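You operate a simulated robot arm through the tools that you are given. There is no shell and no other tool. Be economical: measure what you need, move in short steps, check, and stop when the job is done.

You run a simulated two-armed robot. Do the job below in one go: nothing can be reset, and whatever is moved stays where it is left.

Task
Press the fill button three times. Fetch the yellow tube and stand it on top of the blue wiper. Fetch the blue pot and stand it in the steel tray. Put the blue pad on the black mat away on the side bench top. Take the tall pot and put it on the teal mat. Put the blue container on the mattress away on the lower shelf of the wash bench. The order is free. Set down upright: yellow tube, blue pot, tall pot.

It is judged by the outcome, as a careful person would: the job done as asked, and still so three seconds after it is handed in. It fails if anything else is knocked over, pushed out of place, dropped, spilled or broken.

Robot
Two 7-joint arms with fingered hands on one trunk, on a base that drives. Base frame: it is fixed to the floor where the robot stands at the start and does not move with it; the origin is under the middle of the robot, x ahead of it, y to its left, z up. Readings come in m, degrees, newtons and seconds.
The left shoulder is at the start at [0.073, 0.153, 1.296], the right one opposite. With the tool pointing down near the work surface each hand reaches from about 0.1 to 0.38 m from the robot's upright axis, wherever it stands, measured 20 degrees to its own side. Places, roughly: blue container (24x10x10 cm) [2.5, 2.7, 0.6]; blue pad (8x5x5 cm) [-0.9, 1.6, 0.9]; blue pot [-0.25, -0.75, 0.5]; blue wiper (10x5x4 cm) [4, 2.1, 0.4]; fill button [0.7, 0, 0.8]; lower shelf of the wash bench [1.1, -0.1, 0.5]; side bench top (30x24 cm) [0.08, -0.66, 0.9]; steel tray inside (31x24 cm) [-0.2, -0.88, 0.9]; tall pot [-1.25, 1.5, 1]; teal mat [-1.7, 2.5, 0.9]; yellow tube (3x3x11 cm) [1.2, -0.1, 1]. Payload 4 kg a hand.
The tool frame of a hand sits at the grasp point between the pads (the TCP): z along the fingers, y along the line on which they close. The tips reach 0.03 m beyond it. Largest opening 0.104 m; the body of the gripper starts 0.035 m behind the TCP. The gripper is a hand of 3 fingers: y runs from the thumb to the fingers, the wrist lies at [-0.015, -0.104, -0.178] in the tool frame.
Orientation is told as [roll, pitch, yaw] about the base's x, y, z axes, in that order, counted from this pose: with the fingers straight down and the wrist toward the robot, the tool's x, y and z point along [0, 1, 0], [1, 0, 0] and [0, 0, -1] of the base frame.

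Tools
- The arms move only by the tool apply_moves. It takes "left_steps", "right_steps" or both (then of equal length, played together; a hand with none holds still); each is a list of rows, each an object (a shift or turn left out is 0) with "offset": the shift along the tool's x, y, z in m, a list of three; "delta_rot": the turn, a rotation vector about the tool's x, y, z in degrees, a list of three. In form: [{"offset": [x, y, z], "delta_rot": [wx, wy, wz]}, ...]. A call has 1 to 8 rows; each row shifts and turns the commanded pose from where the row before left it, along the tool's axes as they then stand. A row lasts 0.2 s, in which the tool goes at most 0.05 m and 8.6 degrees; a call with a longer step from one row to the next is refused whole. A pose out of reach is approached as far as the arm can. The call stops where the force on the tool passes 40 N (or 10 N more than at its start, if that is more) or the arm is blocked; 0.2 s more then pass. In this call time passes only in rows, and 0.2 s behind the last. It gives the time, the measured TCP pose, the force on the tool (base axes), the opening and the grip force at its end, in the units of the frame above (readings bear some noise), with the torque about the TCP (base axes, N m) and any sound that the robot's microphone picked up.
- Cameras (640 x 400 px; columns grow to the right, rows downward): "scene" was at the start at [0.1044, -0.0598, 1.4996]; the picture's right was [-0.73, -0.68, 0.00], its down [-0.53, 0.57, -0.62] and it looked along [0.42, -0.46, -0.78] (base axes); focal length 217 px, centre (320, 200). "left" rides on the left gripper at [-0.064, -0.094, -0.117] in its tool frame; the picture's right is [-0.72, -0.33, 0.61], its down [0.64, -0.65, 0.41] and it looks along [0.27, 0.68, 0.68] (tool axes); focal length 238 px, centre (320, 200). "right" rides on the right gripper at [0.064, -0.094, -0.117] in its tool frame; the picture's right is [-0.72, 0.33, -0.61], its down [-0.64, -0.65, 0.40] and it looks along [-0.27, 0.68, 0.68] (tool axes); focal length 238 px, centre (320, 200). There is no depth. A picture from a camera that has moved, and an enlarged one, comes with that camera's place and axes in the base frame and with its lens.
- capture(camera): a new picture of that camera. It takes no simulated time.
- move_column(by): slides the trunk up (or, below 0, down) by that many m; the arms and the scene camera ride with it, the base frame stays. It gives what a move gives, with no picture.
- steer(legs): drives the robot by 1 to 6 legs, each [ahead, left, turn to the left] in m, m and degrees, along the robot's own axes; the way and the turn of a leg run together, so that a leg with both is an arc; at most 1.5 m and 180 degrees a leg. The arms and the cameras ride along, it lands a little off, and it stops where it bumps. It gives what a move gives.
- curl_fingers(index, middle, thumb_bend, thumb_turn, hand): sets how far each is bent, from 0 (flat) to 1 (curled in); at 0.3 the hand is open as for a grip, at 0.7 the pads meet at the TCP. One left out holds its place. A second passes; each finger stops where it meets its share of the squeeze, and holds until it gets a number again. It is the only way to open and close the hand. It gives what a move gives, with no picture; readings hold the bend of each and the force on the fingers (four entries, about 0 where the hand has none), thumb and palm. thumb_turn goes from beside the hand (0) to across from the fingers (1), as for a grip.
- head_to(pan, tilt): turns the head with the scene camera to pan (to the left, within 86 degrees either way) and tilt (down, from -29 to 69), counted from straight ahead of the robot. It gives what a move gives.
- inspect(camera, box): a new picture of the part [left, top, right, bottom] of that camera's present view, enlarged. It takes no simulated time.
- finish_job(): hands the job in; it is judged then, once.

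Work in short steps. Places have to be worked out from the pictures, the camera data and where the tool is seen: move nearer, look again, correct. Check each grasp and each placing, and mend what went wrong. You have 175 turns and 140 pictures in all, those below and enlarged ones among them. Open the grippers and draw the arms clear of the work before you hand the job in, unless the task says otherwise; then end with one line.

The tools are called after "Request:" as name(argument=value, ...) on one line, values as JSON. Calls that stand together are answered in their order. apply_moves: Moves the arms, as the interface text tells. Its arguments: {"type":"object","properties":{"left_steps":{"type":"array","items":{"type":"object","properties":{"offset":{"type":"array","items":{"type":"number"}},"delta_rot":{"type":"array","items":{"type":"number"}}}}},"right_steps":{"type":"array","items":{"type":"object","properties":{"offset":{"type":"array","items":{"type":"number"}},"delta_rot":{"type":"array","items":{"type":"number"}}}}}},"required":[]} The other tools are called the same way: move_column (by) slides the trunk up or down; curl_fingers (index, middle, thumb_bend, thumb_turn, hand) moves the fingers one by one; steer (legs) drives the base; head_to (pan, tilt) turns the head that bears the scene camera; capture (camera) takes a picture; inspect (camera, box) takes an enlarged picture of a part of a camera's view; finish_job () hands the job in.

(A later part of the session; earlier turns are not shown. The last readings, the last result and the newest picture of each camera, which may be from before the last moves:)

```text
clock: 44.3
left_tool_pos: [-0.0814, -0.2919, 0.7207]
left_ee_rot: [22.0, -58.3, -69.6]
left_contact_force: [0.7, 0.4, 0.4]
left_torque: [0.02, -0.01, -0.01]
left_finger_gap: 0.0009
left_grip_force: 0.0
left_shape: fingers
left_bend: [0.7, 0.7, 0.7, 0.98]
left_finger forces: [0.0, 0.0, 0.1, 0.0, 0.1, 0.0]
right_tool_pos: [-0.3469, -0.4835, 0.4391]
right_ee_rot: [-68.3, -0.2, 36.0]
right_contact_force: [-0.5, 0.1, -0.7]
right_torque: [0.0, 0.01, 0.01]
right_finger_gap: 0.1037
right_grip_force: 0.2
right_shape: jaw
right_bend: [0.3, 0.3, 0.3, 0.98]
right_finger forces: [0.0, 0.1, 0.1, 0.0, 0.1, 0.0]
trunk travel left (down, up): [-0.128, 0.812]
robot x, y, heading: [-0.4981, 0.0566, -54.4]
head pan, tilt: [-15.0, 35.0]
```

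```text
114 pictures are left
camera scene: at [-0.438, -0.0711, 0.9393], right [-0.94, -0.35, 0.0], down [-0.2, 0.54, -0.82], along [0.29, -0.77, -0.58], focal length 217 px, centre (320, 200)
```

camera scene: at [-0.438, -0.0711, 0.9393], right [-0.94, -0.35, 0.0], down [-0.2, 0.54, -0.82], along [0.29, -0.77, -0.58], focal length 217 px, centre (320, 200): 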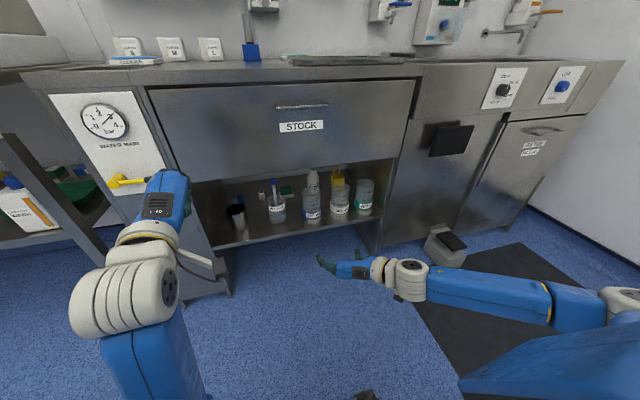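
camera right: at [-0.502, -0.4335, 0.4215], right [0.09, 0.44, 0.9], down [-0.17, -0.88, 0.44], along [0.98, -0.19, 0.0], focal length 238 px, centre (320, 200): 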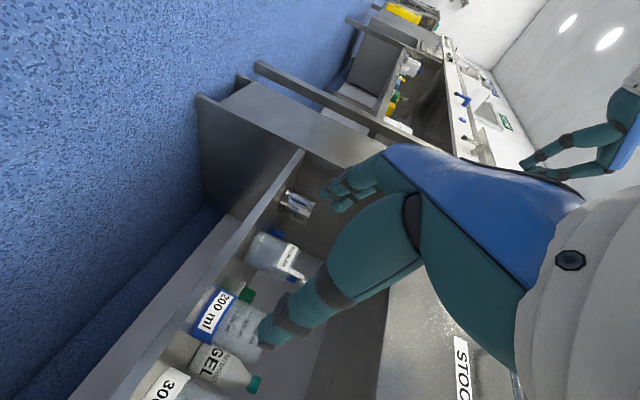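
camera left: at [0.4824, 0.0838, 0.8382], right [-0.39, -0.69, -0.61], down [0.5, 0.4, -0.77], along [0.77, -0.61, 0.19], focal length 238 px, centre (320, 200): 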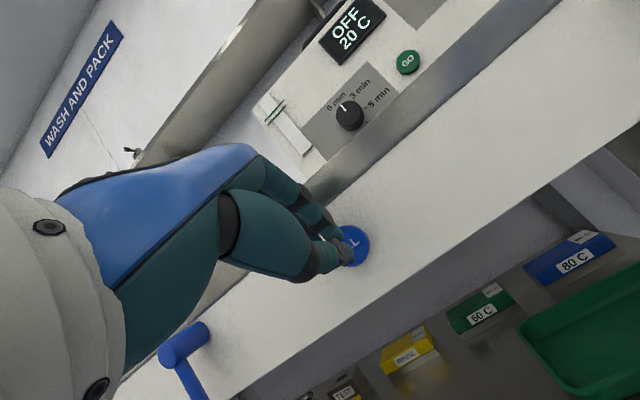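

Pot is at about [-0.144,-0.763,0.38], laterally aligned with the hand. Lower the hand 3.5 cm and drive 0.16 m ahead, then check.

Request:
apply_moves(right_steps=[{"offset": [0.033, 0, 0.013]}])

Request:
steer(legs=[[0.16, 0, 0]])

Request:
capture(camera="right")

Request:
inspect(camera="scene", box=[200, 140, 440, 340])

```text
clock: 44.7
left_tool_pos: [-0.0813, -0.2928, 0.7211]
left_ee_rot: [22.0, -58.5, -69.6]
left_contact_force: [0.3, 0.1, 0.7]
left_torque: [0.01, -0.04, 0.02]
left_finger_gap: 0.0007
left_grip_force: 0.1
left_shape: fingers
left_bend: [0.7, 0.7, 0.7, 0.98]
left_finger forces: [0.0, 0.0, 0.1, 0.1, 0.1, 0.1]
right_tool_pos: [-0.3479, -0.483, 0.4027]
right_ee_rot: [-68.2, -0.1, 36.0]
right_contact_force: [-0.4, -0.8, 0.5]
right_torque: [-0.01, -0.03, 0.01]
right_finger_gap: 0.104
right_grip_force: 0.0
right_shape: jaw
right_bend: [0.3, 0.3, 0.3, 0.98]
right_finger forces: [0.0, 0.1, 0.0, 0.0, 0.0, 0.0]
trunk travel left (down, up): [-0.128, 0.812]
robot x, y, heading: [-0.4987, 0.0514, -54.2]
head pan, tilt: [-15.0, 35.0]
```

```text
clock: 46.1
left_tool_pos: [0.0117, -0.4222, 0.7215]
left_ee_rot: [21.9, -58.4, -69.5]
left_contact_force: [-0.3, -0.6, 0.1]
left_torque: [-0.04, 0.02, -0.01]
left_finger_gap: 0.0011
left_grip_force: 0.0
left_shape: fingers
left_bend: [0.7, 0.7, 0.7, 0.98]
left_finger forces: [0.1, 0.1, 0.0, 0.1, 0.1, 0.1]
right_tool_pos: [-0.2563, -0.6113, 0.401]
right_ee_rot: [-68.2, -0.1, 36.0]
right_contact_force: [-0.3, -0.9, 1.0]
right_torque: [-0.01, -0.02, 0.01]
right_finger_gap: 0.1038
right_grip_force: 0.1
right_shape: jaw
right_bend: [0.3, 0.3, 0.3, 0.98]
right_finger forces: [0.0, 0.0, 0.1, 0.1, 0.0, 0.0]
trunk travel left (down, up): [-0.128, 0.812]
robot x, y, heading: [-0.4025, -0.072, -54.5]
head pan, tilt: [-15.0, 35.0]
```

```text
113 pictures are left
camera right: at [-0.4107, -0.5611, 0.3853], right [0.09, 0.43, 0.9], down [-0.17, -0.88, 0.44], along [0.98, -0.19, 0.0], focal length 238 px, centre (320, 200)
```

right: 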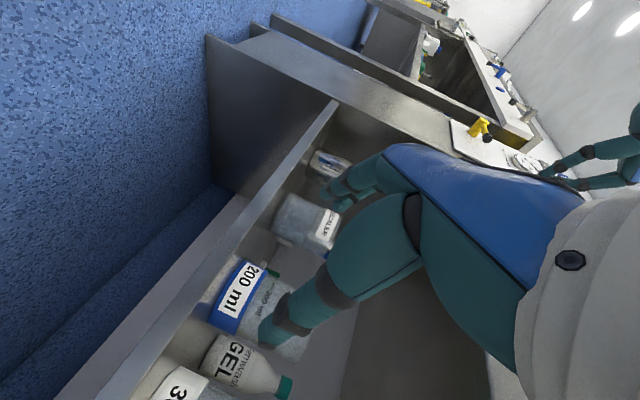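

```text
2.00 times, centred on (320, 240) of scene
camera zoom: at [-0.3455, -0.2002, 0.9392], right [-0.94, -0.35, 0.0], down [-0.2, 0.54, -0.82], along [0.29, -0.77, -0.58], focal length 433 px, centre (320, 120)
```

zoom: 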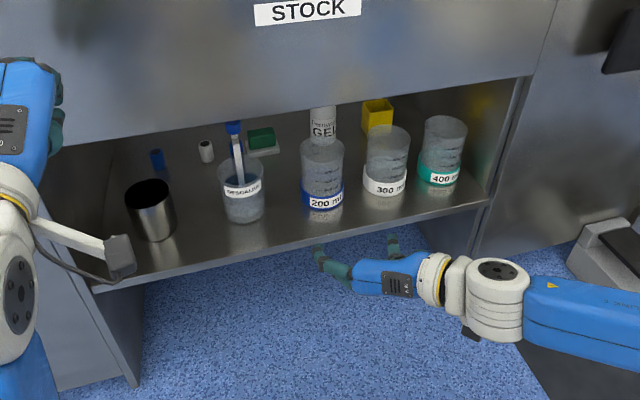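

Refined pot centre ≈ [-0.126,-0.787], radius 4 cm, z 0.335–0.445; the hand is aligned within 4 mm. Advance 12 cm level and check.

Request:
apply_moves(right_steps=[{"offset": [-0.0148, 0.003, 0.0371]}, {"offset": [-0.0148, 0, 0.0371]}, {"offset": [-0.0148, 0, 0.0371]}])

Request:
capture(camera="right")

Request:
inspect(camera="scene", box=[200, 140, 440, 340])

```text
clock: 46.9
left_tool_pos: [0.0112, -0.4208, 0.7218]
left_ee_rot: [21.9, -58.4, -69.5]
left_contact_force: [-0.7, 0.2, -1.6]
left_torque: [0.03, 0.0, -0.01]
left_finger_gap: 0.0008
left_grip_force: 0.1
left_shape: fingers
left_bend: [0.7, 0.7, 0.7, 0.98]
left_finger forces: [0.0, 0.1, 0.0, 0.0, 0.1, 0.1]
right_tool_pos: [-0.1825, -0.7093, 0.4004]
right_ee_rot: [-68.0, 0.1, 36.1]
right_contact_force: [-1.0, 0.3, 0.8]
right_torque: [-0.03, 0.01, -0.01]
right_finger_gap: 0.1035
right_grip_force: 0.0
right_shape: jaw
right_bend: [0.3, 0.3, 0.3, 0.98]
right_finger forces: [0.0, 0.0, 0.0, 0.0, 0.0, 0.0]
trunk travel left (down, up): [-0.128, 0.812]
robot x, y, heading: [-0.4065, -0.0716, -54.6]
head pan, tilt: [-15.0, 35.0]
```

```text
111 pictures are left
camera right: at [-0.3374, -0.6582, 0.3846], right [0.09, 0.43, 0.9], down [-0.17, -0.88, 0.44], along [0.98, -0.19, 0.0], focal length 238 px, centre (320, 200)
```

right: 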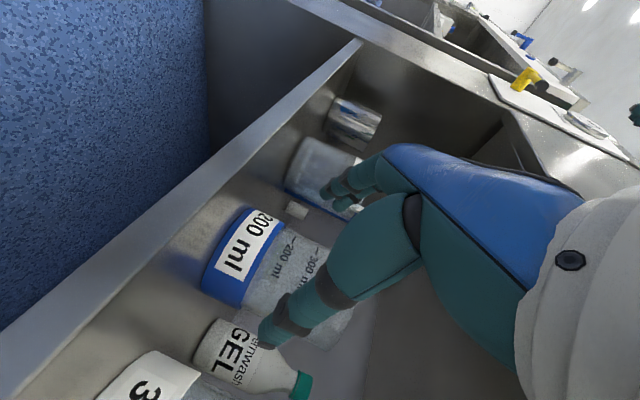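

```text
2.00 times, centred on (320, 240) of scene
camera zoom: at [-0.3452, -0.2001, 0.9392], right [-0.94, -0.35, 0.0], down [-0.2, 0.54, -0.82], along [0.29, -0.77, -0.58], focal length 433 px, centre (320, 120)
```

zoom: 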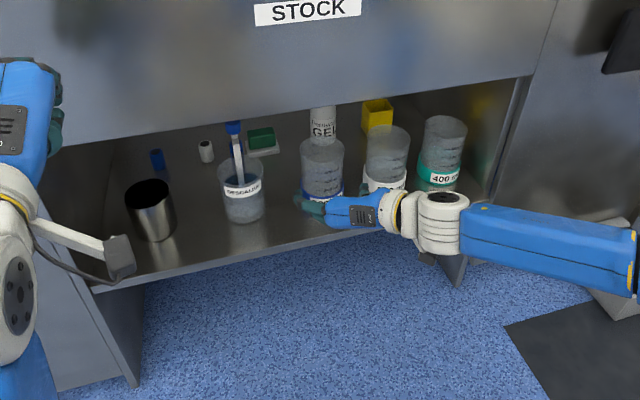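

Geometry agrees (lateral error <5 mm). Advance another 4.5 cm and check force and picture.

Request:
apply_moves(right_steps=[{"offset": [-0.0056, 0, 0.0139]}, {"offset": [-0.0056, 0, 0.0139]}, {"offset": [-0.0056, 0, 0.0139]}])

Request:
capture(camera="right")

Request:
inspect(camera="scene", box=[260, 170, 400, 270])

```text
clock: 47.7
left_tool_pos: [0.0111, -0.421, 0.7209]
left_ee_rot: [21.8, -58.3, -69.6]
left_contact_force: [-0.8, 0.5, -0.9]
left_torque: [-0.04, -0.01, -0.02]
left_finger_gap: 0.0008
left_grip_force: 0.2
left_shape: fingers
left_bend: [0.7, 0.7, 0.7, 0.98]
left_finger forces: [0.0, 0.0, 0.1, 0.0, 0.0, 0.1]
right_tool_pos: [-0.1565, -0.7432, 0.4017]
right_ee_rot: [-68.2, -0.1, 35.9]
right_contact_force: [-0.7, -0.6, 0.4]
right_torque: [-0.01, -0.01, 0.0]
right_finger_gap: 0.1035
right_grip_force: 0.0
right_shape: jaw
right_bend: [0.3, 0.3, 0.3, 0.98]
right_finger forces: [0.0, 0.1, 0.0, 0.0, 0.1, 0.1]
trunk travel left (down, up): [-0.128, 0.812]
robot x, y, heading: [-0.4073, -0.0702, -54.4]
head pan, tilt: [-15.0, 35.0]
```

```text
109 pictures are left
camera right: at [-0.3111, -0.6927, 0.3849], right [0.09, 0.43, 0.9], down [-0.17, -0.88, 0.44], along [0.98, -0.19, 0.0], focal length 238 px, centre (320, 200)
```

right: 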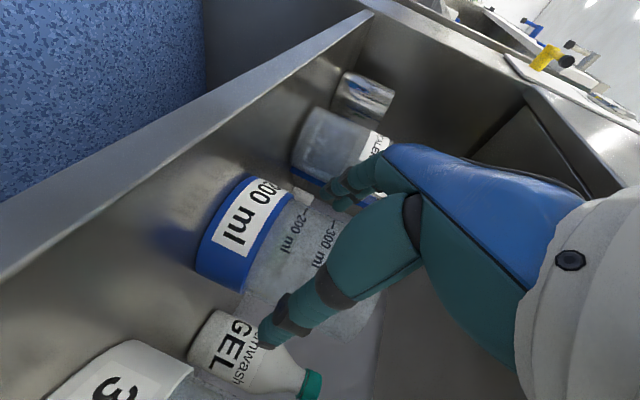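

```text
4.00 times, centred on (330, 220) of scene
camera zoom: at [-0.3452, -0.2001, 0.9392], right [-0.94, -0.35, 0.0], down [-0.2, 0.54, -0.82], along [0.29, -0.77, -0.58], focal length 867 px, centre (280, 120)
```

zoom: 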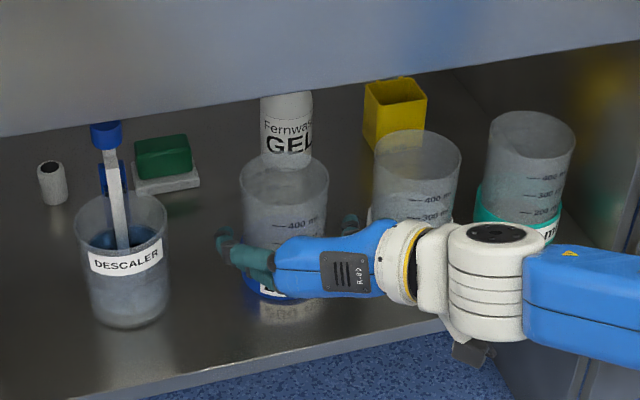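

Fingers straddle the pot centrally. Advance 3 cm more and close.

Request:
apply_moves(right_steps=[{"offset": [-0.0056, 0, 0.0139]}, {"offset": [-0.0056, 0, 0.0139]}])

Request:
curl_fingers(hand="right", index=0.7, middle=0.7, thumb_bend=0.7)

Request:
inspect(camera="scene", box=[260, 170, 400, 270])

```text
clock: 48.3
left_tool_pos: [0.0122, -0.4207, 0.7215]
left_ee_rot: [21.9, -58.5, -69.6]
left_contact_force: [-0.5, -0.4, 0.3]
left_torque: [0.0, -0.02, 0.01]
left_finger_gap: 0.001
left_grip_force: 0.0
left_shape: fingers
left_bend: [0.7, 0.7, 0.7, 0.98]
left_finger forces: [0.0, 0.1, 0.1, 0.0, 0.0, 0.1]
right_tool_pos: [-0.1391, -0.7672, 0.4018]
right_ee_rot: [-68.0, -0.1, 36.1]
right_contact_force: [-0.2, 0.1, 0.3]
right_torque: [-0.01, 0.03, -0.03]
right_finger_gap: 0.1036
right_grip_force: 0.0
right_shape: jaw
right_bend: [0.3, 0.3, 0.3, 0.98]
right_finger forces: [0.0, 0.2, 0.0, 0.0, 0.0, 0.0]
trunk travel left (down, up): [-0.128, 0.812]
robot x, y, heading: [-0.4056, -0.0724, -54.7]
head pan, tilt: [-15.0, 35.0]
```

```text
clock: 49.3
left_tool_pos: [0.0105, -0.4211, 0.7218]
left_ee_rot: [21.9, -58.5, -69.6]
left_contact_force: [-0.2, 0.2, 0.1]
left_torque: [0.01, 0.0, 0.0]
left_finger_gap: 0.001
left_grip_force: 0.1
left_shape: fingers
left_bend: [0.7, 0.7, 0.7, 0.98]
left_finger forces: [0.0, 0.0, 0.0, 0.2, 0.1, 0.1]
right_tool_pos: [-0.1393, -0.7675, 0.4025]
right_ee_rot: [-68.2, -0.1, 36.0]
right_contact_force: [1.1, 0.7, 2.9]
right_torque: [-0.02, 0.0, 0.03]
right_finger_gap: 0.0754
right_grip_force: 23.5
right_shape: fingers
right_bend: [0.41, 0.52, 0.42, 0.96]
right_finger forces: [14.4, 8.6, 0.0, 0.0, 23.1, 0.0]
trunk travel left (down, up): [-0.128, 0.812]
robot x, y, heading: [-0.4046, -0.0704, -54.8]
head pan, tilt: [-15.0, 35.0]
```

```text
4.00 times, centred on (330, 220) of scene
camera zoom: at [-0.3453, -0.1997, 0.9393], right [-0.94, -0.35, 0.0], down [-0.2, 0.54, -0.82], along [0.29, -0.77, -0.58], focal length 867 px, centre (280, 120)
```

zoom: 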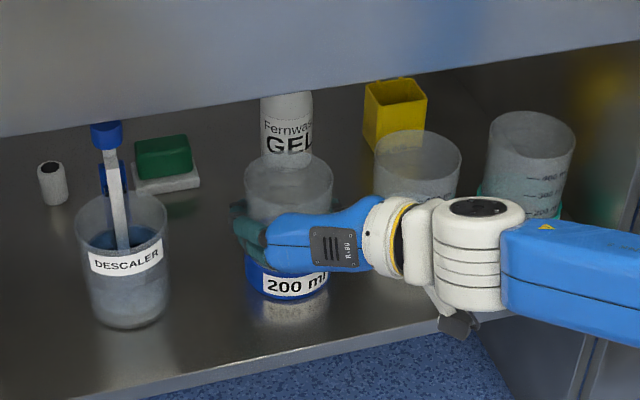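

Grip is firm (23 N, gap 7.5 cm). Lift 3 cm and withdraw straight back 20 cm.

Request:
apply_moves(right_steps=[{"offset": [-0.0139, 0, -0.0056]}, {"offset": [-0.0139, 0, -0.0056]}, {"offset": [0.01, 0, -0.025]}, {"offset": [0.0148, 0, -0.0371]}, {"offset": [0.0148, 0, -0.0371]}, {"offset": [0.0148, 0, -0.0371]}, {"offset": [0.0148, 0, -0.0371]}])

Request:
capture(camera="scene")

```text
clock: 50.9
left_tool_pos: [0.0105, -0.4204, 0.7221]
left_ee_rot: [21.9, -58.6, -69.6]
left_contact_force: [0.3, -0.1, -0.7]
left_torque: [0.01, -0.02, 0.02]
left_finger_gap: 0.0007
left_grip_force: 0.1
left_shape: fingers
left_bend: [0.7, 0.7, 0.7, 0.98]
left_finger forces: [0.0, 0.1, 0.0, 0.1, 0.1, 0.0]
right_tool_pos: [-0.2477, -0.6149, 0.4332]
right_ee_rot: [-68.1, -0.1, 36.0]
right_contact_force: [0.0, 0.4, -1.0]
right_torque: [0.02, -0.01, 0.0]
right_finger_gap: 0.0753
right_grip_force: 22.8
right_shape: fingers
right_bend: [0.41, 0.52, 0.42, 0.96]
right_finger forces: [14.1, 8.6, 0.0, 0.0, 23.5, 0.0]
trunk travel left (down, up): [-0.128, 0.812]
robot x, y, heading: [-0.4069, -0.0748, -54.6]
head pan, tilt: [-15.0, 35.0]
```

```text
106 pictures are left
camera scene: at [-0.3459, -0.1999, 0.9393], right [-0.94, -0.35, 0.0], down [-0.2, 0.54, -0.82], along [0.29, -0.77, -0.58], focal length 217 px, centre (320, 200)
```

scene: 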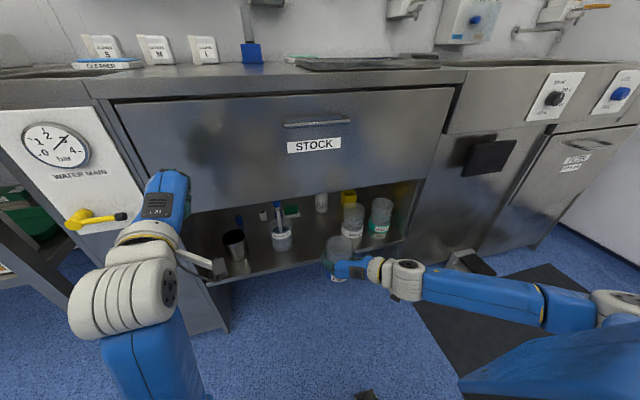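

Pot is out. Back off 0.12 m and raise the trunk 0.62 m in two steps, then look at the tray.

Request:
steer(legs=[[-0.12, 0, 0]])

Request:
move_column(by=0.38)

Request:
move_column(by=0.3)

Request:
head_to(pan=-15, tilt=45)

Request:
capture(camera="scene")

```text
clock: 52.2
left_tool_pos: [-0.0608, -0.3215, 0.7225]
left_ee_rot: [21.9, -58.6, -69.7]
left_contact_force: [0.0, -0.4, -0.6]
left_torque: [-0.01, 0.02, 0.01]
left_finger_gap: 0.0009
left_grip_force: 0.0
left_shape: fingers
left_bend: [0.7, 0.7, 0.7, 0.98]
left_finger forces: [0.0, 0.0, 0.0, 0.1, 0.0, 0.0]
right_tool_pos: [-0.3203, -0.5153, 0.4328]
right_ee_rot: [-68.2, 0.0, 35.9]
right_contact_force: [0.4, -0.2, -1.3]
right_torque: [0.01, 0.01, 0.01]
right_finger_gap: 0.0752
right_grip_force: 22.9
right_shape: fingers
right_bend: [0.41, 0.52, 0.42, 0.96]
right_finger forces: [14.1, 8.7, 0.0, 0.1, 23.3, 0.0]
trunk travel left (down, up): [-0.128, 0.812]
robot x, y, heading: [-0.477, 0.023, -54.5]
head pan, tilt: [-15.0, 35.0]
```

```text
clock: 55.8
left_tool_pos: [-0.0606, -0.3216, 1.1013]
left_ee_rot: [22.0, -58.5, -69.7]
left_contact_force: [-0.1, 0.1, -0.1]
left_torque: [0.01, 0.0, 0.01]
left_finger_gap: 0.0008
left_grip_force: 0.1
left_shape: fingers
left_bend: [0.7, 0.7, 0.7, 0.98]
left_finger forces: [0.0, 0.0, 0.0, 0.0, 0.0, 0.0]
right_tool_pos: [-0.3208, -0.5172, 0.8116]
right_ee_rot: [-68.2, -0.2, 35.9]
right_contact_force: [0.2, -0.1, -0.7]
right_torque: [0.0, 0.02, -0.03]
right_finger_gap: 0.0753
right_grip_force: 23.5
right_shape: fingers
right_bend: [0.41, 0.52, 0.42, 0.96]
right_finger forces: [14.1, 8.6, 0.1, 0.1, 23.4, 0.0]
trunk travel left (down, up): [-0.508, 0.432]
robot x, y, heading: [-0.4746, 0.0236, -54.9]
head pan, tilt: [-15.0, 35.0]
```

```text
clock: 58.8
left_tool_pos: [-0.0606, -0.3226, 1.4016]
left_ee_rot: [21.9, -58.5, -69.7]
left_contact_force: [-1.0, 0.3, 0.0]
left_torque: [0.02, -0.01, 0.02]
left_finger_gap: 0.001
left_grip_force: 0.0
left_shape: fingers
left_bend: [0.7, 0.7, 0.7, 0.98]
left_finger forces: [0.1, 0.1, 0.1, 0.1, 0.0, 0.1]
right_tool_pos: [-0.3208, -0.518, 1.1119]
right_ee_rot: [-68.2, -0.1, 35.9]
right_contact_force: [-0.1, -0.2, -0.8]
right_torque: [0.0, -0.02, -0.01]
right_finger_gap: 0.075
right_grip_force: 23.1
right_shape: fingers
right_bend: [0.41, 0.52, 0.42, 0.96]
right_finger forces: [14.2, 8.6, 0.1, 0.0, 23.4, 0.0]
trunk travel left (down, up): [-0.808, 0.132]
robot x, y, heading: [-0.4759, 0.0237, -54.6]
head pan, tilt: [-15.0, 35.0]
```

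```text
clock: 59.6
left_tool_pos: [-0.0605, -0.3221, 1.4018]
left_ee_rot: [21.9, -58.5, -69.7]
left_contact_force: [-0.7, -1.0, -0.4]
left_torque: [-0.01, 0.0, -0.02]
left_finger_gap: 0.0011
left_grip_force: 0.0
left_shape: fingers
left_bend: [0.7, 0.7, 0.7, 0.98]
left_finger forces: [0.0, 0.0, 0.0, 0.0, 0.0, 0.0]
right_tool_pos: [-0.3201, -0.5178, 1.1123]
right_ee_rot: [-68.1, -0.1, 35.8]
right_contact_force: [-0.2, -0.6, -1.4]
right_torque: [0.04, 0.01, 0.01]
right_finger_gap: 0.0754
right_grip_force: 23.2
right_shape: fingers
right_bend: [0.41, 0.52, 0.42, 0.96]
right_finger forces: [14.1, 8.6, 0.0, 0.1, 23.4, 0.0]
trunk travel left (down, up): [-0.808, 0.132]
robot x, y, heading: [-0.4736, 0.0241, -54.6]
head pan, tilt: [-15.0, 45.0]
```

```text
105 pictures are left
camera scene: at [-0.4189, -0.0963, 1.6045], right [-0.94, -0.35, 0.0], down [-0.25, 0.66, -0.71], along [0.25, -0.66, -0.71], focal length 217 px, centre (320, 200)
```

scene: 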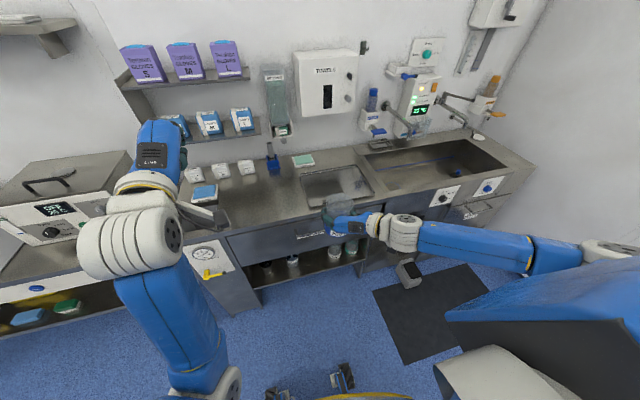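

Tray centre is at about [-0.22,-0.87]; the hand must go 0.125 m right and 0.33 m ahead. Drive [0.15, -0.125], then extend the arm above the tray.

Request:
steer(legs=[[0.15, -0.125, 0]])

Request:
apply_moves(right_steps=[{"offset": [-0.0135, 0, 0.0334]}, {"offset": [-0.0135, 0, 0.0334]}, {"offset": [-0.0135, 0, 0.0334]}, {"offset": [-0.0135, 0, 0.0334]}, {"offset": [-0.0135, 0, 0.0334]}])

Request:
capture(camera="scene")

Request:
capture(camera="right")

```text
clock: 61.1
left_tool_pos: [-0.0719, -0.51, 1.4035]
left_ee_rot: [21.6, -58.7, -69.2]
left_contact_force: [-0.7, -0.2, 0.3]
left_torque: [0.0, 0.02, 0.0]
left_finger_gap: 0.001
left_grip_force: 0.1
left_shape: fingers
left_bend: [0.7, 0.7, 0.7, 0.98]
left_finger forces: [0.0, 0.0, 0.1, 0.0, 0.0, 0.0]
right_tool_pos: [-0.3322, -0.7057, 1.1163]
right_ee_rot: [-68.5, 0.2, 36.1]
right_contact_force: [0.1, 0.8, -0.7]
right_torque: [-0.01, -0.01, 0.0]
right_finger_gap: 0.0754
right_grip_force: 23.4
right_shape: fingers
right_bend: [0.41, 0.52, 0.42, 0.96]
right_finger forces: [14.2, 8.5, 0.0, 0.1, 23.4, 0.1]
trunk travel left (down, up): [-0.808, 0.132]
robot x, y, heading: [-0.4882, -0.1677, -54.5]
head pan, tilt: [-15.0, 45.0]
```

```text
clock: 62.3
left_tool_pos: [-0.0778, -0.52, 1.4019]
left_ee_rot: [22.1, -58.3, -69.8]
left_contact_force: [-1.0, 0.2, 0.0]
left_torque: [0.01, 0.03, 0.05]
left_finger_gap: 0.0011
left_grip_force: 0.0
left_shape: fingers
left_bend: [0.7, 0.7, 0.7, 0.98]
left_finger forces: [0.0, 0.0, 0.0, 0.1, 0.0, 0.0]
right_tool_pos: [-0.2288, -0.8599, 1.1109]
right_ee_rot: [-68.1, -0.2, 35.9]
right_contact_force: [-0.3, -1.6, 0.0]
right_torque: [-0.02, 0.03, 0.01]
right_finger_gap: 0.0753
right_grip_force: 23.1
right_shape: fingers
right_bend: [0.41, 0.53, 0.42, 0.96]
right_finger forces: [14.0, 8.8, 0.0, 0.1, 23.2, 0.1]
trunk travel left (down, up): [-0.808, 0.132]
robot x, y, heading: [-0.4916, -0.1669, -54.5]
head pan, tilt: [-15.0, 45.0]
```

```text
104 pictures are left
camera scene: at [-0.4341, -0.2958, 1.604], right [-0.94, -0.35, 0.0], down [-0.25, 0.67, -0.7], along [0.25, -0.66, -0.71], focal length 217 px, centre (320, 200)
```

scene: 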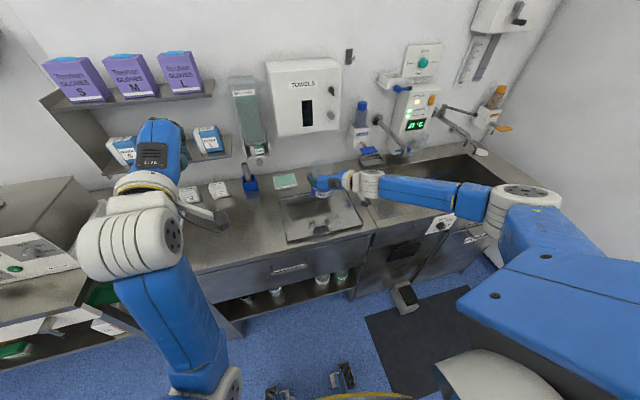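

```text
103 pictures are left
camera right: at [-0.3839, -0.8095, 1.0949], right [0.08, 0.43, 0.9], down [-0.17, -0.88, 0.44], along [0.98, -0.19, 0.0], focal length 238 px, centre (320, 200)
```

right: 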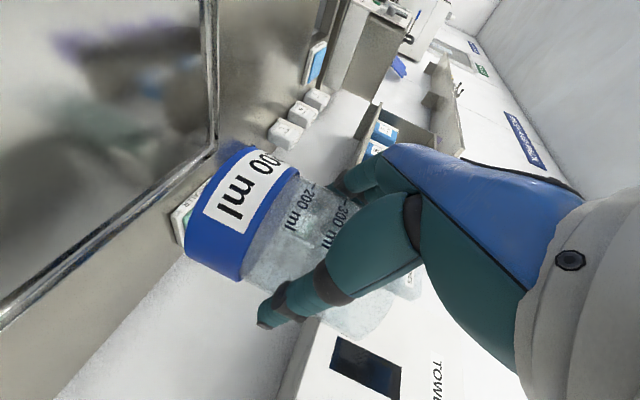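

Pot is above the tray centre. Lower the trunk 11.5 cm, then look from the side before the last centimetres.

Request:
move_column(by=-0.115)

Request:
capture(camera="right")

Request:
inspect(camera="scene", box=[240, 130, 400, 230])

```text
clock: 63.8
left_tool_pos: [-0.0756, -0.5161, 1.2871]
left_ee_rot: [22.0, -58.5, -69.5]
left_contact_force: [0.2, 0.1, 0.3]
left_torque: [-0.01, 0.01, 0.02]
left_finger_gap: 0.0009
left_grip_force: 0.0
left_shape: fingers
left_bend: [0.7, 0.7, 0.7, 0.98]
left_finger forces: [0.0, 0.1, 0.1, 0.1, 0.1, 0.0]
right_tool_pos: [-0.2279, -0.8556, 0.9991]
right_ee_rot: [-68.2, -0.1, 36.0]
right_contact_force: [0.2, -0.1, -1.3]
right_torque: [0.01, 0.04, -0.03]
right_finger_gap: 0.0754
right_grip_force: 22.9
right_shape: fingers
right_bend: [0.41, 0.53, 0.42, 0.96]
right_finger forces: [13.9, 8.8, 0.1, 0.1, 23.3, 0.1]
trunk travel left (down, up): [-0.693, 0.247]
robot x, y, heading: [-0.4929, -0.1714, -54.5]
head pan, tilt: [-15.0, 45.0]
```

```text
102 pictures are left
camera right: at [-0.3828, -0.8059, 0.9819], right [0.08, 0.44, 0.9], down [-0.17, -0.88, 0.44], along [0.98, -0.19, 0.0], focal length 238 px, centre (320, 200)
```

right: 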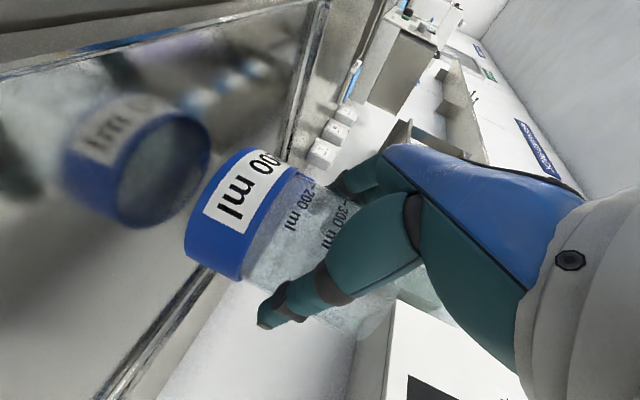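

```text
4.00 times, centred on (320, 180) of scene
camera zoom: at [-0.4335, -0.2912, 1.4894], right [-0.94, -0.35, 0.0], down [-0.25, 0.66, -0.71], along [0.25, -0.66, -0.71], focal length 867 px, centre (320, 280)
```

zoom: 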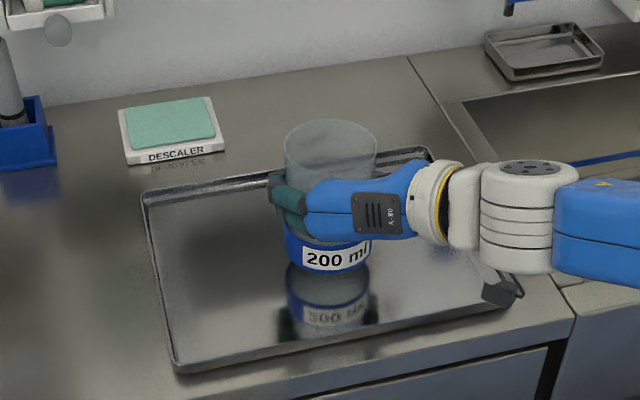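

The pot hangs just above the tray, well inside. Lower in 4 mm rows until contact.

Request:
apply_moves(right_steps=[{"offset": [0.0046, 0, 0.0019]}, {"offset": [0.0046, 0, 0.0019]}, {"offset": [0.0037, 0, 0.0015]}, {"offset": [0.0037, 0, 0.0015]}])

```text
clock: 64.8
left_tool_pos: [-0.0765, -0.5151, 1.2858]
left_ee_rot: [22.0, -58.4, -69.6]
left_contact_force: [-0.3, 0.0, 0.4]
left_torque: [0.0, -0.02, -0.04]
left_finger_gap: 0.0005
left_grip_force: 0.0
left_shape: fingers
left_bend: [0.7, 0.7, 0.7, 0.98]
left_finger forces: [0.0, 0.0, 0.1, 0.0, 0.0, 0.0]
right_tool_pos: [-0.227, -0.8568, 0.9801]
right_ee_rot: [-68.3, 0.0, 36.1]
right_contact_force: [0.2, 0.1, -1.0]
right_torque: [-0.02, 0.0, -0.03]
right_finger_gap: 0.0753
right_grip_force: 22.4
right_shape: fingers
right_bend: [0.41, 0.53, 0.42, 0.96]
right_finger forces: [14.1, 8.7, 0.0, 0.0, 23.3, 0.0]
trunk travel left (down, up): [-0.693, 0.247]
robot x, y, heading: [-0.4908, -0.1671, -54.1]
head pan, tilt: [-15.0, 45.0]
```

No contact yet; continue down in 3 mm rows.

Request:
apply_moves(right_steps=[{"offset": [0.0028, 0, 0.0011]}, {"offset": [0.0028, 0, 0.0011]}, {"offset": [0.0028, 0, 0.0011]}])

Request:
inspect(camera="scene", box=[240, 130, 400, 230])

```text
clock: 65.6
left_tool_pos: [-0.0765, -0.5127, 1.2879]
left_ee_rot: [22.0, -58.7, -69.5]
left_contact_force: [0.1, 0.2, -1.3]
left_torque: [0.02, -0.02, -0.03]
left_finger_gap: 0.0006
left_grip_force: 0.1
left_shape: fingers
left_bend: [0.7, 0.7, 0.7, 0.98]
left_finger forces: [0.1, 0.0, 0.1, 0.0, 0.0, 0.1]
right_tool_pos: [-0.2271, -0.8549, 0.9751]
right_ee_rot: [-68.5, -0.1, 36.1]
right_contact_force: [0.1, 0.5, 12.6]
right_torque: [-0.06, -0.24, 0.0]
right_finger_gap: 0.0753
right_grip_force: 23.0
right_shape: fingers
right_bend: [0.41, 0.52, 0.42, 0.97]
right_finger forces: [13.8, 9.5, 0.0, 0.0, 23.4, 0.0]
trunk travel left (down, up): [-0.693, 0.247]
robot x, y, heading: [-0.4888, -0.1711, -54.5]
head pan, tilt: [-15.0, 45.0]
```

```text
4.00 times, centred on (320, 180) of scene
camera zoom: at [-0.4345, -0.287, 1.4901], right [-0.94, -0.35, 0.0], down [-0.25, 0.66, -0.71], along [0.25, -0.66, -0.71], focal length 867 px, centre (320, 280)
```

zoom: 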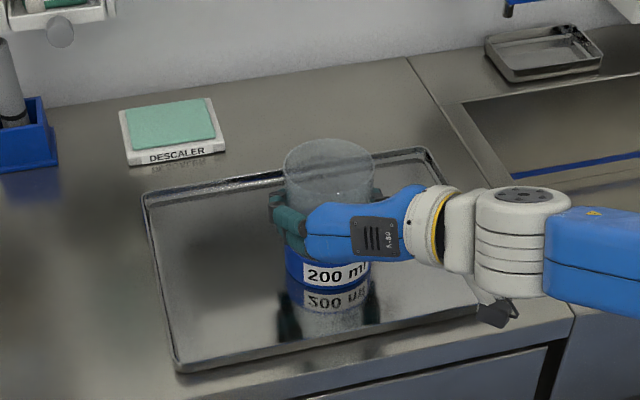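

Contact at 12 N: relieve by 2 mm, open, and withdraw backwards level.

Request:
apply_moves(right_steps=[{"offset": [-0.0019, 0, -0.0007]}])

Request:
curl_fingers(hand="right", index=0.3, middle=0.3, thumb_bend=0.3)

Request:
apply_moves(right_steps=[{"offset": [0.0074, 0, -0.0186]}, {"offset": [0.0074, 0, -0.0186]}, {"offset": [0.0074, 0, -0.0186]}, {"offset": [0.0074, 0, -0.0186]}, {"offset": [0.0148, 0, -0.0371]}, {"offset": [0.0148, 0, -0.0371]}])

Request:
inspect(camera="scene", box=[180, 100, 440, 280])

```text
clock: 66.0
left_tool_pos: [-0.076, -0.5142, 1.2891]
left_ee_rot: [21.9, -58.6, -69.6]
left_contact_force: [-0.7, 0.2, -0.7]
left_torque: [0.02, -0.01, 0.0]
left_finger_gap: 0.0009
left_grip_force: 0.1
left_shape: fingers
left_bend: [0.7, 0.7, 0.7, 0.98]
left_finger forces: [0.0, 0.0, 0.1, 0.0, 0.1, 0.1]
right_tool_pos: [-0.2267, -0.8545, 0.9753]
right_ee_rot: [-68.4, 0.0, 36.2]
right_contact_force: [2.3, -1.1, 13.5]
right_torque: [-0.08, -0.23, -0.03]
right_finger_gap: 0.075
right_grip_force: 23.6
right_shape: fingers
right_bend: [0.41, 0.52, 0.42, 0.97]
right_finger forces: [14.0, 9.6, 0.0, 0.0, 22.8, 0.1]
trunk travel left (down, up): [-0.693, 0.247]
robot x, y, heading: [-0.4897, -0.1657, -54.4]
head pan, tilt: [-15.0, 45.0]
```

```text
clock: 67.0
left_tool_pos: [-0.0754, -0.516, 1.2868]
left_ee_rot: [21.9, -58.5, -69.6]
left_contact_force: [-0.5, 0.4, 0.1]
left_torque: [0.01, 0.0, 0.0]
left_finger_gap: 0.0008
left_grip_force: 0.0
left_shape: fingers
left_bend: [0.7, 0.7, 0.7, 0.98]
left_finger forces: [0.0, 0.0, 0.0, 0.1, 0.0, 0.1]
right_tool_pos: [-0.2275, -0.8575, 0.9734]
right_ee_rot: [-68.2, 0.0, 36.1]
right_contact_force: [0.0, -0.8, 0.4]
right_torque: [0.01, -0.02, 0.02]
right_finger_gap: 0.1028
right_grip_force: 0.1
right_shape: fingers
right_bend: [0.3, 0.3, 0.3, 0.98]
right_finger forces: [0.0, 0.1, 0.0, 0.0, 0.0, 0.0]
trunk travel left (down, up): [-0.693, 0.247]
robot x, y, heading: [-0.4901, -0.1677, -54.4]
head pan, tilt: [-15.0, 45.0]
```

```text
clock: 68.4
left_tool_pos: [-0.0784, -0.5146, 1.2887]
left_ee_rot: [22.1, -58.6, -69.7]
left_contact_force: [-0.4, 0.8, 0.5]
left_torque: [0.01, 0.0, -0.01]
left_finger_gap: 0.0007
left_grip_force: 0.1
left_shape: fingers
left_bend: [0.7, 0.7, 0.7, 0.98]
left_finger forces: [0.0, 0.1, 0.0, 0.0, 0.1, 0.0]
right_tool_pos: [-0.3218, -0.7275, 0.9743]
right_ee_rot: [-68.4, -0.1, 36.1]
right_contact_force: [0.6, -0.1, 0.2]
right_torque: [0.03, 0.0, 0.0]
right_finger_gap: 0.103
right_grip_force: 0.0
right_shape: fingers
right_bend: [0.3, 0.3, 0.3, 0.98]
right_finger forces: [0.0, 0.0, 0.0, 0.0, 0.1, 0.0]
trunk travel left (down, up): [-0.693, 0.247]
robot x, y, heading: [-0.4878, -0.1661, -54.5]
head pan, tilt: [-15.0, 45.0]
```

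```text
2.22 times, centred on (310, 190) of scene
camera zoom: at [-0.4363, -0.2888, 1.4898], right [-0.94, -0.35, 0.0], down [-0.25, 0.66, -0.71], along [0.25, -0.66, -0.71], focal length 482 px, centre (342, 222)
```

zoom: 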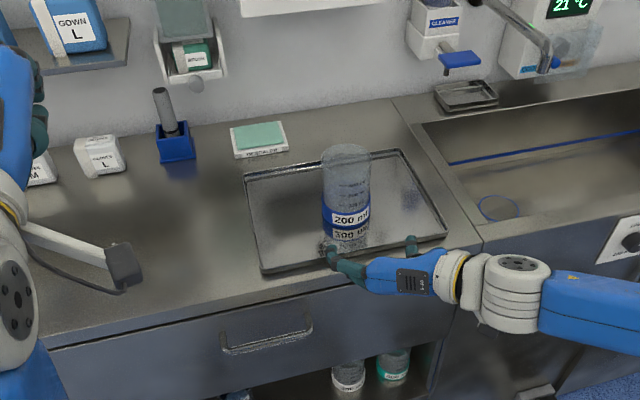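

Blue pot stands in the tray. Next the table: its near end is at n≈-1.69 facing opposite to this bench. Back off, shift left, turn 180° and look.

Request:
steer(legs=[[-0.4, 0.1, 0], [-0.05, 0.42, 0], [0, 0, 90], [0, 0, 90], [0.3, 0, 0]])

Request:
head_to(pan=0, tilt=40)

Request:
capture(camera="scene")

```text
clock: 82.4
left_tool_pos: [-0.8912, 1.1118, 1.2877]
left_ee_rot: [22.1, -58.6, 108.1]
left_contact_force: [0.0, -0.2, 0.1]
left_torque: [-0.01, -0.02, 0.0]
left_finger_gap: 0.0008
left_grip_force: 0.0
left_shape: fingers
left_bend: [0.7, 0.7, 0.7, 0.98]
left_finger forces: [0.0, 0.1, 0.0, 0.1, 0.0, 0.0]
right_tool_pos: [-0.6377, 1.3152, 0.9742]
right_ee_rot: [-68.5, 0.0, -146.3]
right_contact_force: [-0.3, 0.2, 0.6]
right_torque: [0.01, 0.0, 0.03]
right_finger_gap: 0.103
right_grip_force: 0.1
right_shape: fingers
right_bend: [0.3, 0.3, 0.3, 0.98]
right_finger forces: [0.0, 0.1, 0.0, 0.0, 0.0, 0.0]
trunk travel left (down, up): [-0.693, 0.247]
robot x, y, heading: [-0.491, 0.7477, 123.4]
head pan, tilt: [-15.0, 45.0]
```

```text
clock: 83.1
left_tool_pos: [-0.893, 1.1129, 1.2871]
left_ee_rot: [22.1, -58.6, 108.2]
left_contact_force: [-0.2, 0.5, 0.8]
left_torque: [0.0, -0.01, -0.02]
left_finger_gap: 0.0009
left_grip_force: 0.1
left_shape: fingers
left_bend: [0.7, 0.7, 0.7, 0.98]
left_finger forces: [0.0, 0.0, 0.0, 0.1, 0.1, 0.0]
right_tool_pos: [-0.64, 1.3156, 0.9739]
right_ee_rot: [-68.3, 0.0, -146.2]
right_contact_force: [-0.1, -0.1, 0.2]
right_torque: [0.03, -0.02, 0.05]
right_finger_gap: 0.1028
right_grip_force: 0.0
right_shape: fingers
right_bend: [0.3, 0.3, 0.3, 0.98]
right_finger forces: [0.0, 0.0, 0.0, 0.0, 0.0, 0.0]
trunk travel left (down, up): [-0.693, 0.247]
robot x, y, heading: [-0.4932, 0.7516, 123.5]
head pan, tilt: [0.0, 40.0]
```

```text
98 pictures are left
camera scene: at [-0.5661, 0.8663, 1.4966], right [0.84, 0.55, 0.0], down [0.35, -0.54, -0.76], along [-0.42, 0.64, -0.64], focal length 217 px, centre (320, 200)
```

scene: 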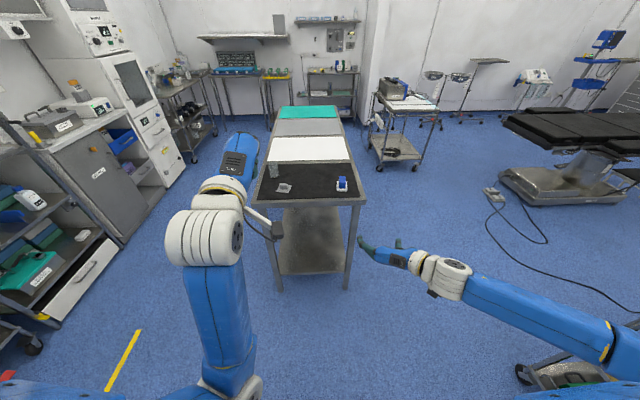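

Request:
inspect(camera="scene", box=[230, 90, 390, 210])

```text
3.33 times, centred on (310, 150) of scene
camera zoom: at [-0.5661, 0.8663, 1.4966], right [0.84, 0.55, 0.0], down [0.35, -0.54, -0.76], along [-0.42, 0.64, -0.64], focal length 722 px, centre (353, 367)
```

zoom: 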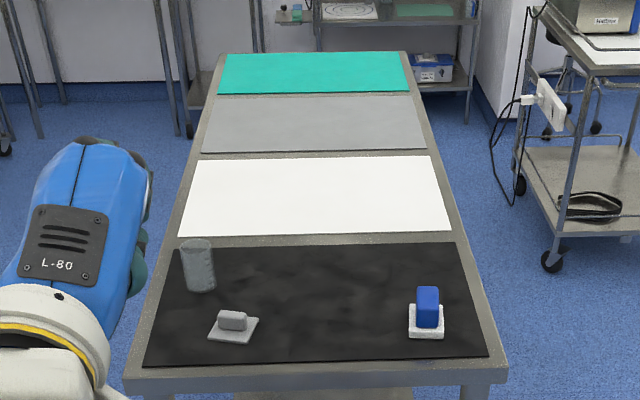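

The pot (grey beaker at ~[-1.25,1.49]) and blue pad on its white plate (~[-0.92,1.59]) are in reach from this end: left hand for the pot, right for the pad. Raise the trunk and roll the left hand so it closes level.

Request:
move_column(by=0.1)

Request:
curl_fingers(hand="left", index=0.3, middle=0.3, thumb_bend=0.3)

Request:
apply_moves(left_steps=[{"delta_rot": [0, 0, 8.5]}, {"delta_rot": [0, 0, 8.5]}, {"delta_rot": [0, 0, 8.5]}, {"delta_rot": [0, 0, 8.5]}, {"delta_rot": [0, 0, 8.5]}, {"delta_rot": [0, 0, 8.5]}, {"delta_rot": [0, 0, 8.5]}, {"delta_rot": [0, 0, 8.5]}])

Request:
steer(legs=[[0.1, 0, 2.3]])

```text
clock: 84.5
left_tool_pos: [-0.8926, 1.1131, 1.3865]
left_ee_rot: [22.0, -58.5, 108.3]
left_contact_force: [0.3, 0.1, -0.3]
left_torque: [0.01, 0.02, 0.01]
left_finger_gap: 0.001
left_grip_force: 0.0
left_shape: fingers
left_bend: [0.7, 0.7, 0.7, 0.98]
left_finger forces: [0.0, 0.1, 0.1, 0.0, 0.0, 0.0]
right_tool_pos: [-0.6415, 1.3162, 1.0734]
right_ee_rot: [-68.3, 0.0, -146.1]
right_contact_force: [1.0, 0.0, 1.2]
right_torque: [-0.02, -0.01, 0.0]
right_finger_gap: 0.1029
right_grip_force: 0.1
right_shape: fingers
right_bend: [0.3, 0.3, 0.3, 0.98]
right_finger forces: [0.0, 0.1, 0.0, 0.1, 0.0, 0.1]
trunk travel left (down, up): [-0.793, 0.147]
robot x, y, heading: [-0.4895, 0.7516, 123.5]
head pan, tilt: [0.0, 40.0]
```

```text
clock: 85.5
left_tool_pos: [-0.8923, 1.1129, 1.3873]
left_ee_rot: [22.0, -58.4, 108.2]
left_contact_force: [-0.5, 0.4, 0.0]
left_torque: [-0.01, -0.01, -0.02]
left_finger_gap: 0.1026
left_grip_force: 0.1
left_shape: fingers
left_bend: [0.3, 0.3, 0.3, 0.98]
left_finger forces: [0.2, 0.0, 0.0, 0.0, 0.0, 0.0]
right_tool_pos: [-0.6391, 1.3168, 1.0734]
right_ee_rot: [-68.3, 0.1, -146.2]
right_contact_force: [0.2, 0.6, -0.1]
right_torque: [0.0, -0.02, 0.02]
right_finger_gap: 0.1029
right_grip_force: 0.0
right_shape: fingers
right_bend: [0.3, 0.3, 0.3, 0.98]
right_finger forces: [0.0, 0.1, 0.1, 0.0, 0.1, 0.0]
trunk travel left (down, up): [-0.793, 0.147]
robot x, y, heading: [-0.4877, 0.7494, 123.4]
head pan, tilt: [0.0, 40.0]
```

```text
clock: 86.0
left_tool_pos: [-0.928, 1.1058, 1.3796]
left_ee_rot: [52.2, -46.2, 82.5]
left_contact_force: [0.2, -0.2, -0.6]
left_torque: [-0.01, 0.0, -0.01]
left_finger_gap: 0.1028
left_grip_force: 0.0
left_shape: fingers
left_bend: [0.3, 0.3, 0.3, 0.98]
left_finger forces: [0.1, 0.1, 0.1, 0.0, 0.0, 0.0]
left hand out of reach, approached as far as the arm can: row 1
right_tool_pos: [-0.6398, 1.3156, 1.074]
right_ee_rot: [-68.3, 0.1, -146.1]
right_contact_force: [-0.1, 0.2, 0.6]
right_torque: [0.03, -0.01, -0.02]
right_finger_gap: 0.1028
right_grip_force: 0.0
right_shape: fingers
right_bend: [0.3, 0.3, 0.3, 0.98]
right_finger forces: [0.1, 0.0, 0.0, 0.0, 0.0, 0.0]
trunk travel left (down, up): [-0.793, 0.147]
robot x, y, heading: [-0.4936, 0.7539, 123.4]
head pan, tilt: [0.0, 40.0]
stopped in row 2 (left hand): the arm was blocked; the commanded pose is now the measured one
```

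```text
clock: 87.2
left_tool_pos: [-0.9891, 1.1624, 1.3831]
left_ee_rot: [52.7, -46.5, 84.4]
left_contact_force: [0.4, 0.3, 0.2]
left_torque: [-0.01, -0.01, -0.02]
left_finger_gap: 0.1029
left_grip_force: 0.0
left_shape: fingers
left_bend: [0.3, 0.3, 0.3, 0.98]
left_finger forces: [0.0, 0.0, 0.0, 0.0, 0.0, 0.1]
right_tool_pos: [-0.7126, 1.3868, 1.0776]
right_ee_rot: [-68.8, 0.0, -143.9]
right_contact_force: [1.6, -0.3, -0.1]
right_torque: [0.0, 0.02, -0.02]
right_finger_gap: 0.103
right_grip_force: 0.2
right_shape: fingers
right_bend: [0.3, 0.3, 0.3, 0.98]
right_finger forces: [0.1, 0.1, 0.0, 0.0, 0.0, 0.1]
trunk travel left (down, up): [-0.793, 0.147]
robot x, y, heading: [-0.5478, 0.8301, 125.5]
head pan, tilt: [0.0, 40.0]
```

The left arm is near its joint limit close to the shoulder; bring it lower and forward first.

Request:
apply_moves(left_steps=[{"offset": [-0.0197, -0.0254, 0.0269]}, {"offset": [-0.0197, -0.0254, 0.0269]}, {"offset": [-0.0197, -0.0254, 0.0269]}, {"offset": [-0.0197, -0.0254, 0.0269]}, {"offset": [-0.0197, -0.0254, 0.0269]}, {"offset": [-0.0197, -0.0254, 0.0269]}, {"offset": [-0.0197, -0.0254, 0.0269]}])

Request:
apply_moves(left_steps=[{"delta_rot": [0, 0, 8.5]}, {"delta_rot": [0, 0, 8.5]}, {"delta_rot": [0, 0, 8.5]}, {"delta_rot": [0, 0, 8.5]}, {"delta_rot": [0, 0, 8.5]}, {"delta_rot": [0, 0, 8.5]}, {"delta_rot": [0, 0, 6]}])

```text
clock: 88.8
left_tool_pos: [-1.0591, 1.2127, 1.0963]
left_ee_rot: [52.1, -46.0, 84.8]
left_contact_force: [-0.4, 0.8, -0.1]
left_torque: [0.0, 0.0, 0.03]
left_finger_gap: 0.1027
left_grip_force: 0.2
left_shape: fingers
left_bend: [0.3, 0.3, 0.3, 0.98]
left_finger forces: [0.0, 0.0, 0.0, 0.1, 0.0, 0.0]
right_tool_pos: [-0.7182, 1.3918, 1.0727]
right_ee_rot: [-68.3, 0.1, -143.9]
right_contact_force: [-0.3, -0.6, -0.1]
right_torque: [0.02, -0.01, 0.03]
right_finger_gap: 0.1028
right_grip_force: 0.0
right_shape: fingers
right_bend: [0.3, 0.3, 0.3, 0.98]
right_finger forces: [0.0, 0.0, 0.1, 0.0, 0.0, 0.0]
trunk travel left (down, up): [-0.793, 0.147]
robot x, y, heading: [-0.5449, 0.835, 125.6]
head pan, tilt: [0.0, 40.0]
```

```text
clock: 90.3
left_tool_pos: [-1.0569, 1.2132, 1.0965]
left_ee_rot: [64.7, 3.9, 53.8]
left_contact_force: [-0.5, -1.0, -0.3]
left_torque: [0.04, -0.01, 0.02]
left_finger_gap: 0.103
left_grip_force: 0.0
left_shape: fingers
left_bend: [0.3, 0.3, 0.3, 0.98]
left_finger forces: [0.1, 0.0, 0.1, 0.0, 0.0, 0.0]
right_tool_pos: [-0.7178, 1.3914, 1.0749]
right_ee_rot: [-68.4, 0.1, -143.9]
right_contact_force: [-0.7, -0.2, 0.6]
right_torque: [-0.01, 0.0, 0.0]
right_finger_gap: 0.103
right_grip_force: 0.0
right_shape: fingers
right_bend: [0.3, 0.3, 0.3, 0.98]
right_finger forces: [0.1, 0.0, 0.0, 0.1, 0.1, 0.0]
trunk travel left (down, up): [-0.793, 0.147]
robot x, y, heading: [-0.5458, 0.8293, 125.6]
head pan, tilt: [0.0, 40.0]
```

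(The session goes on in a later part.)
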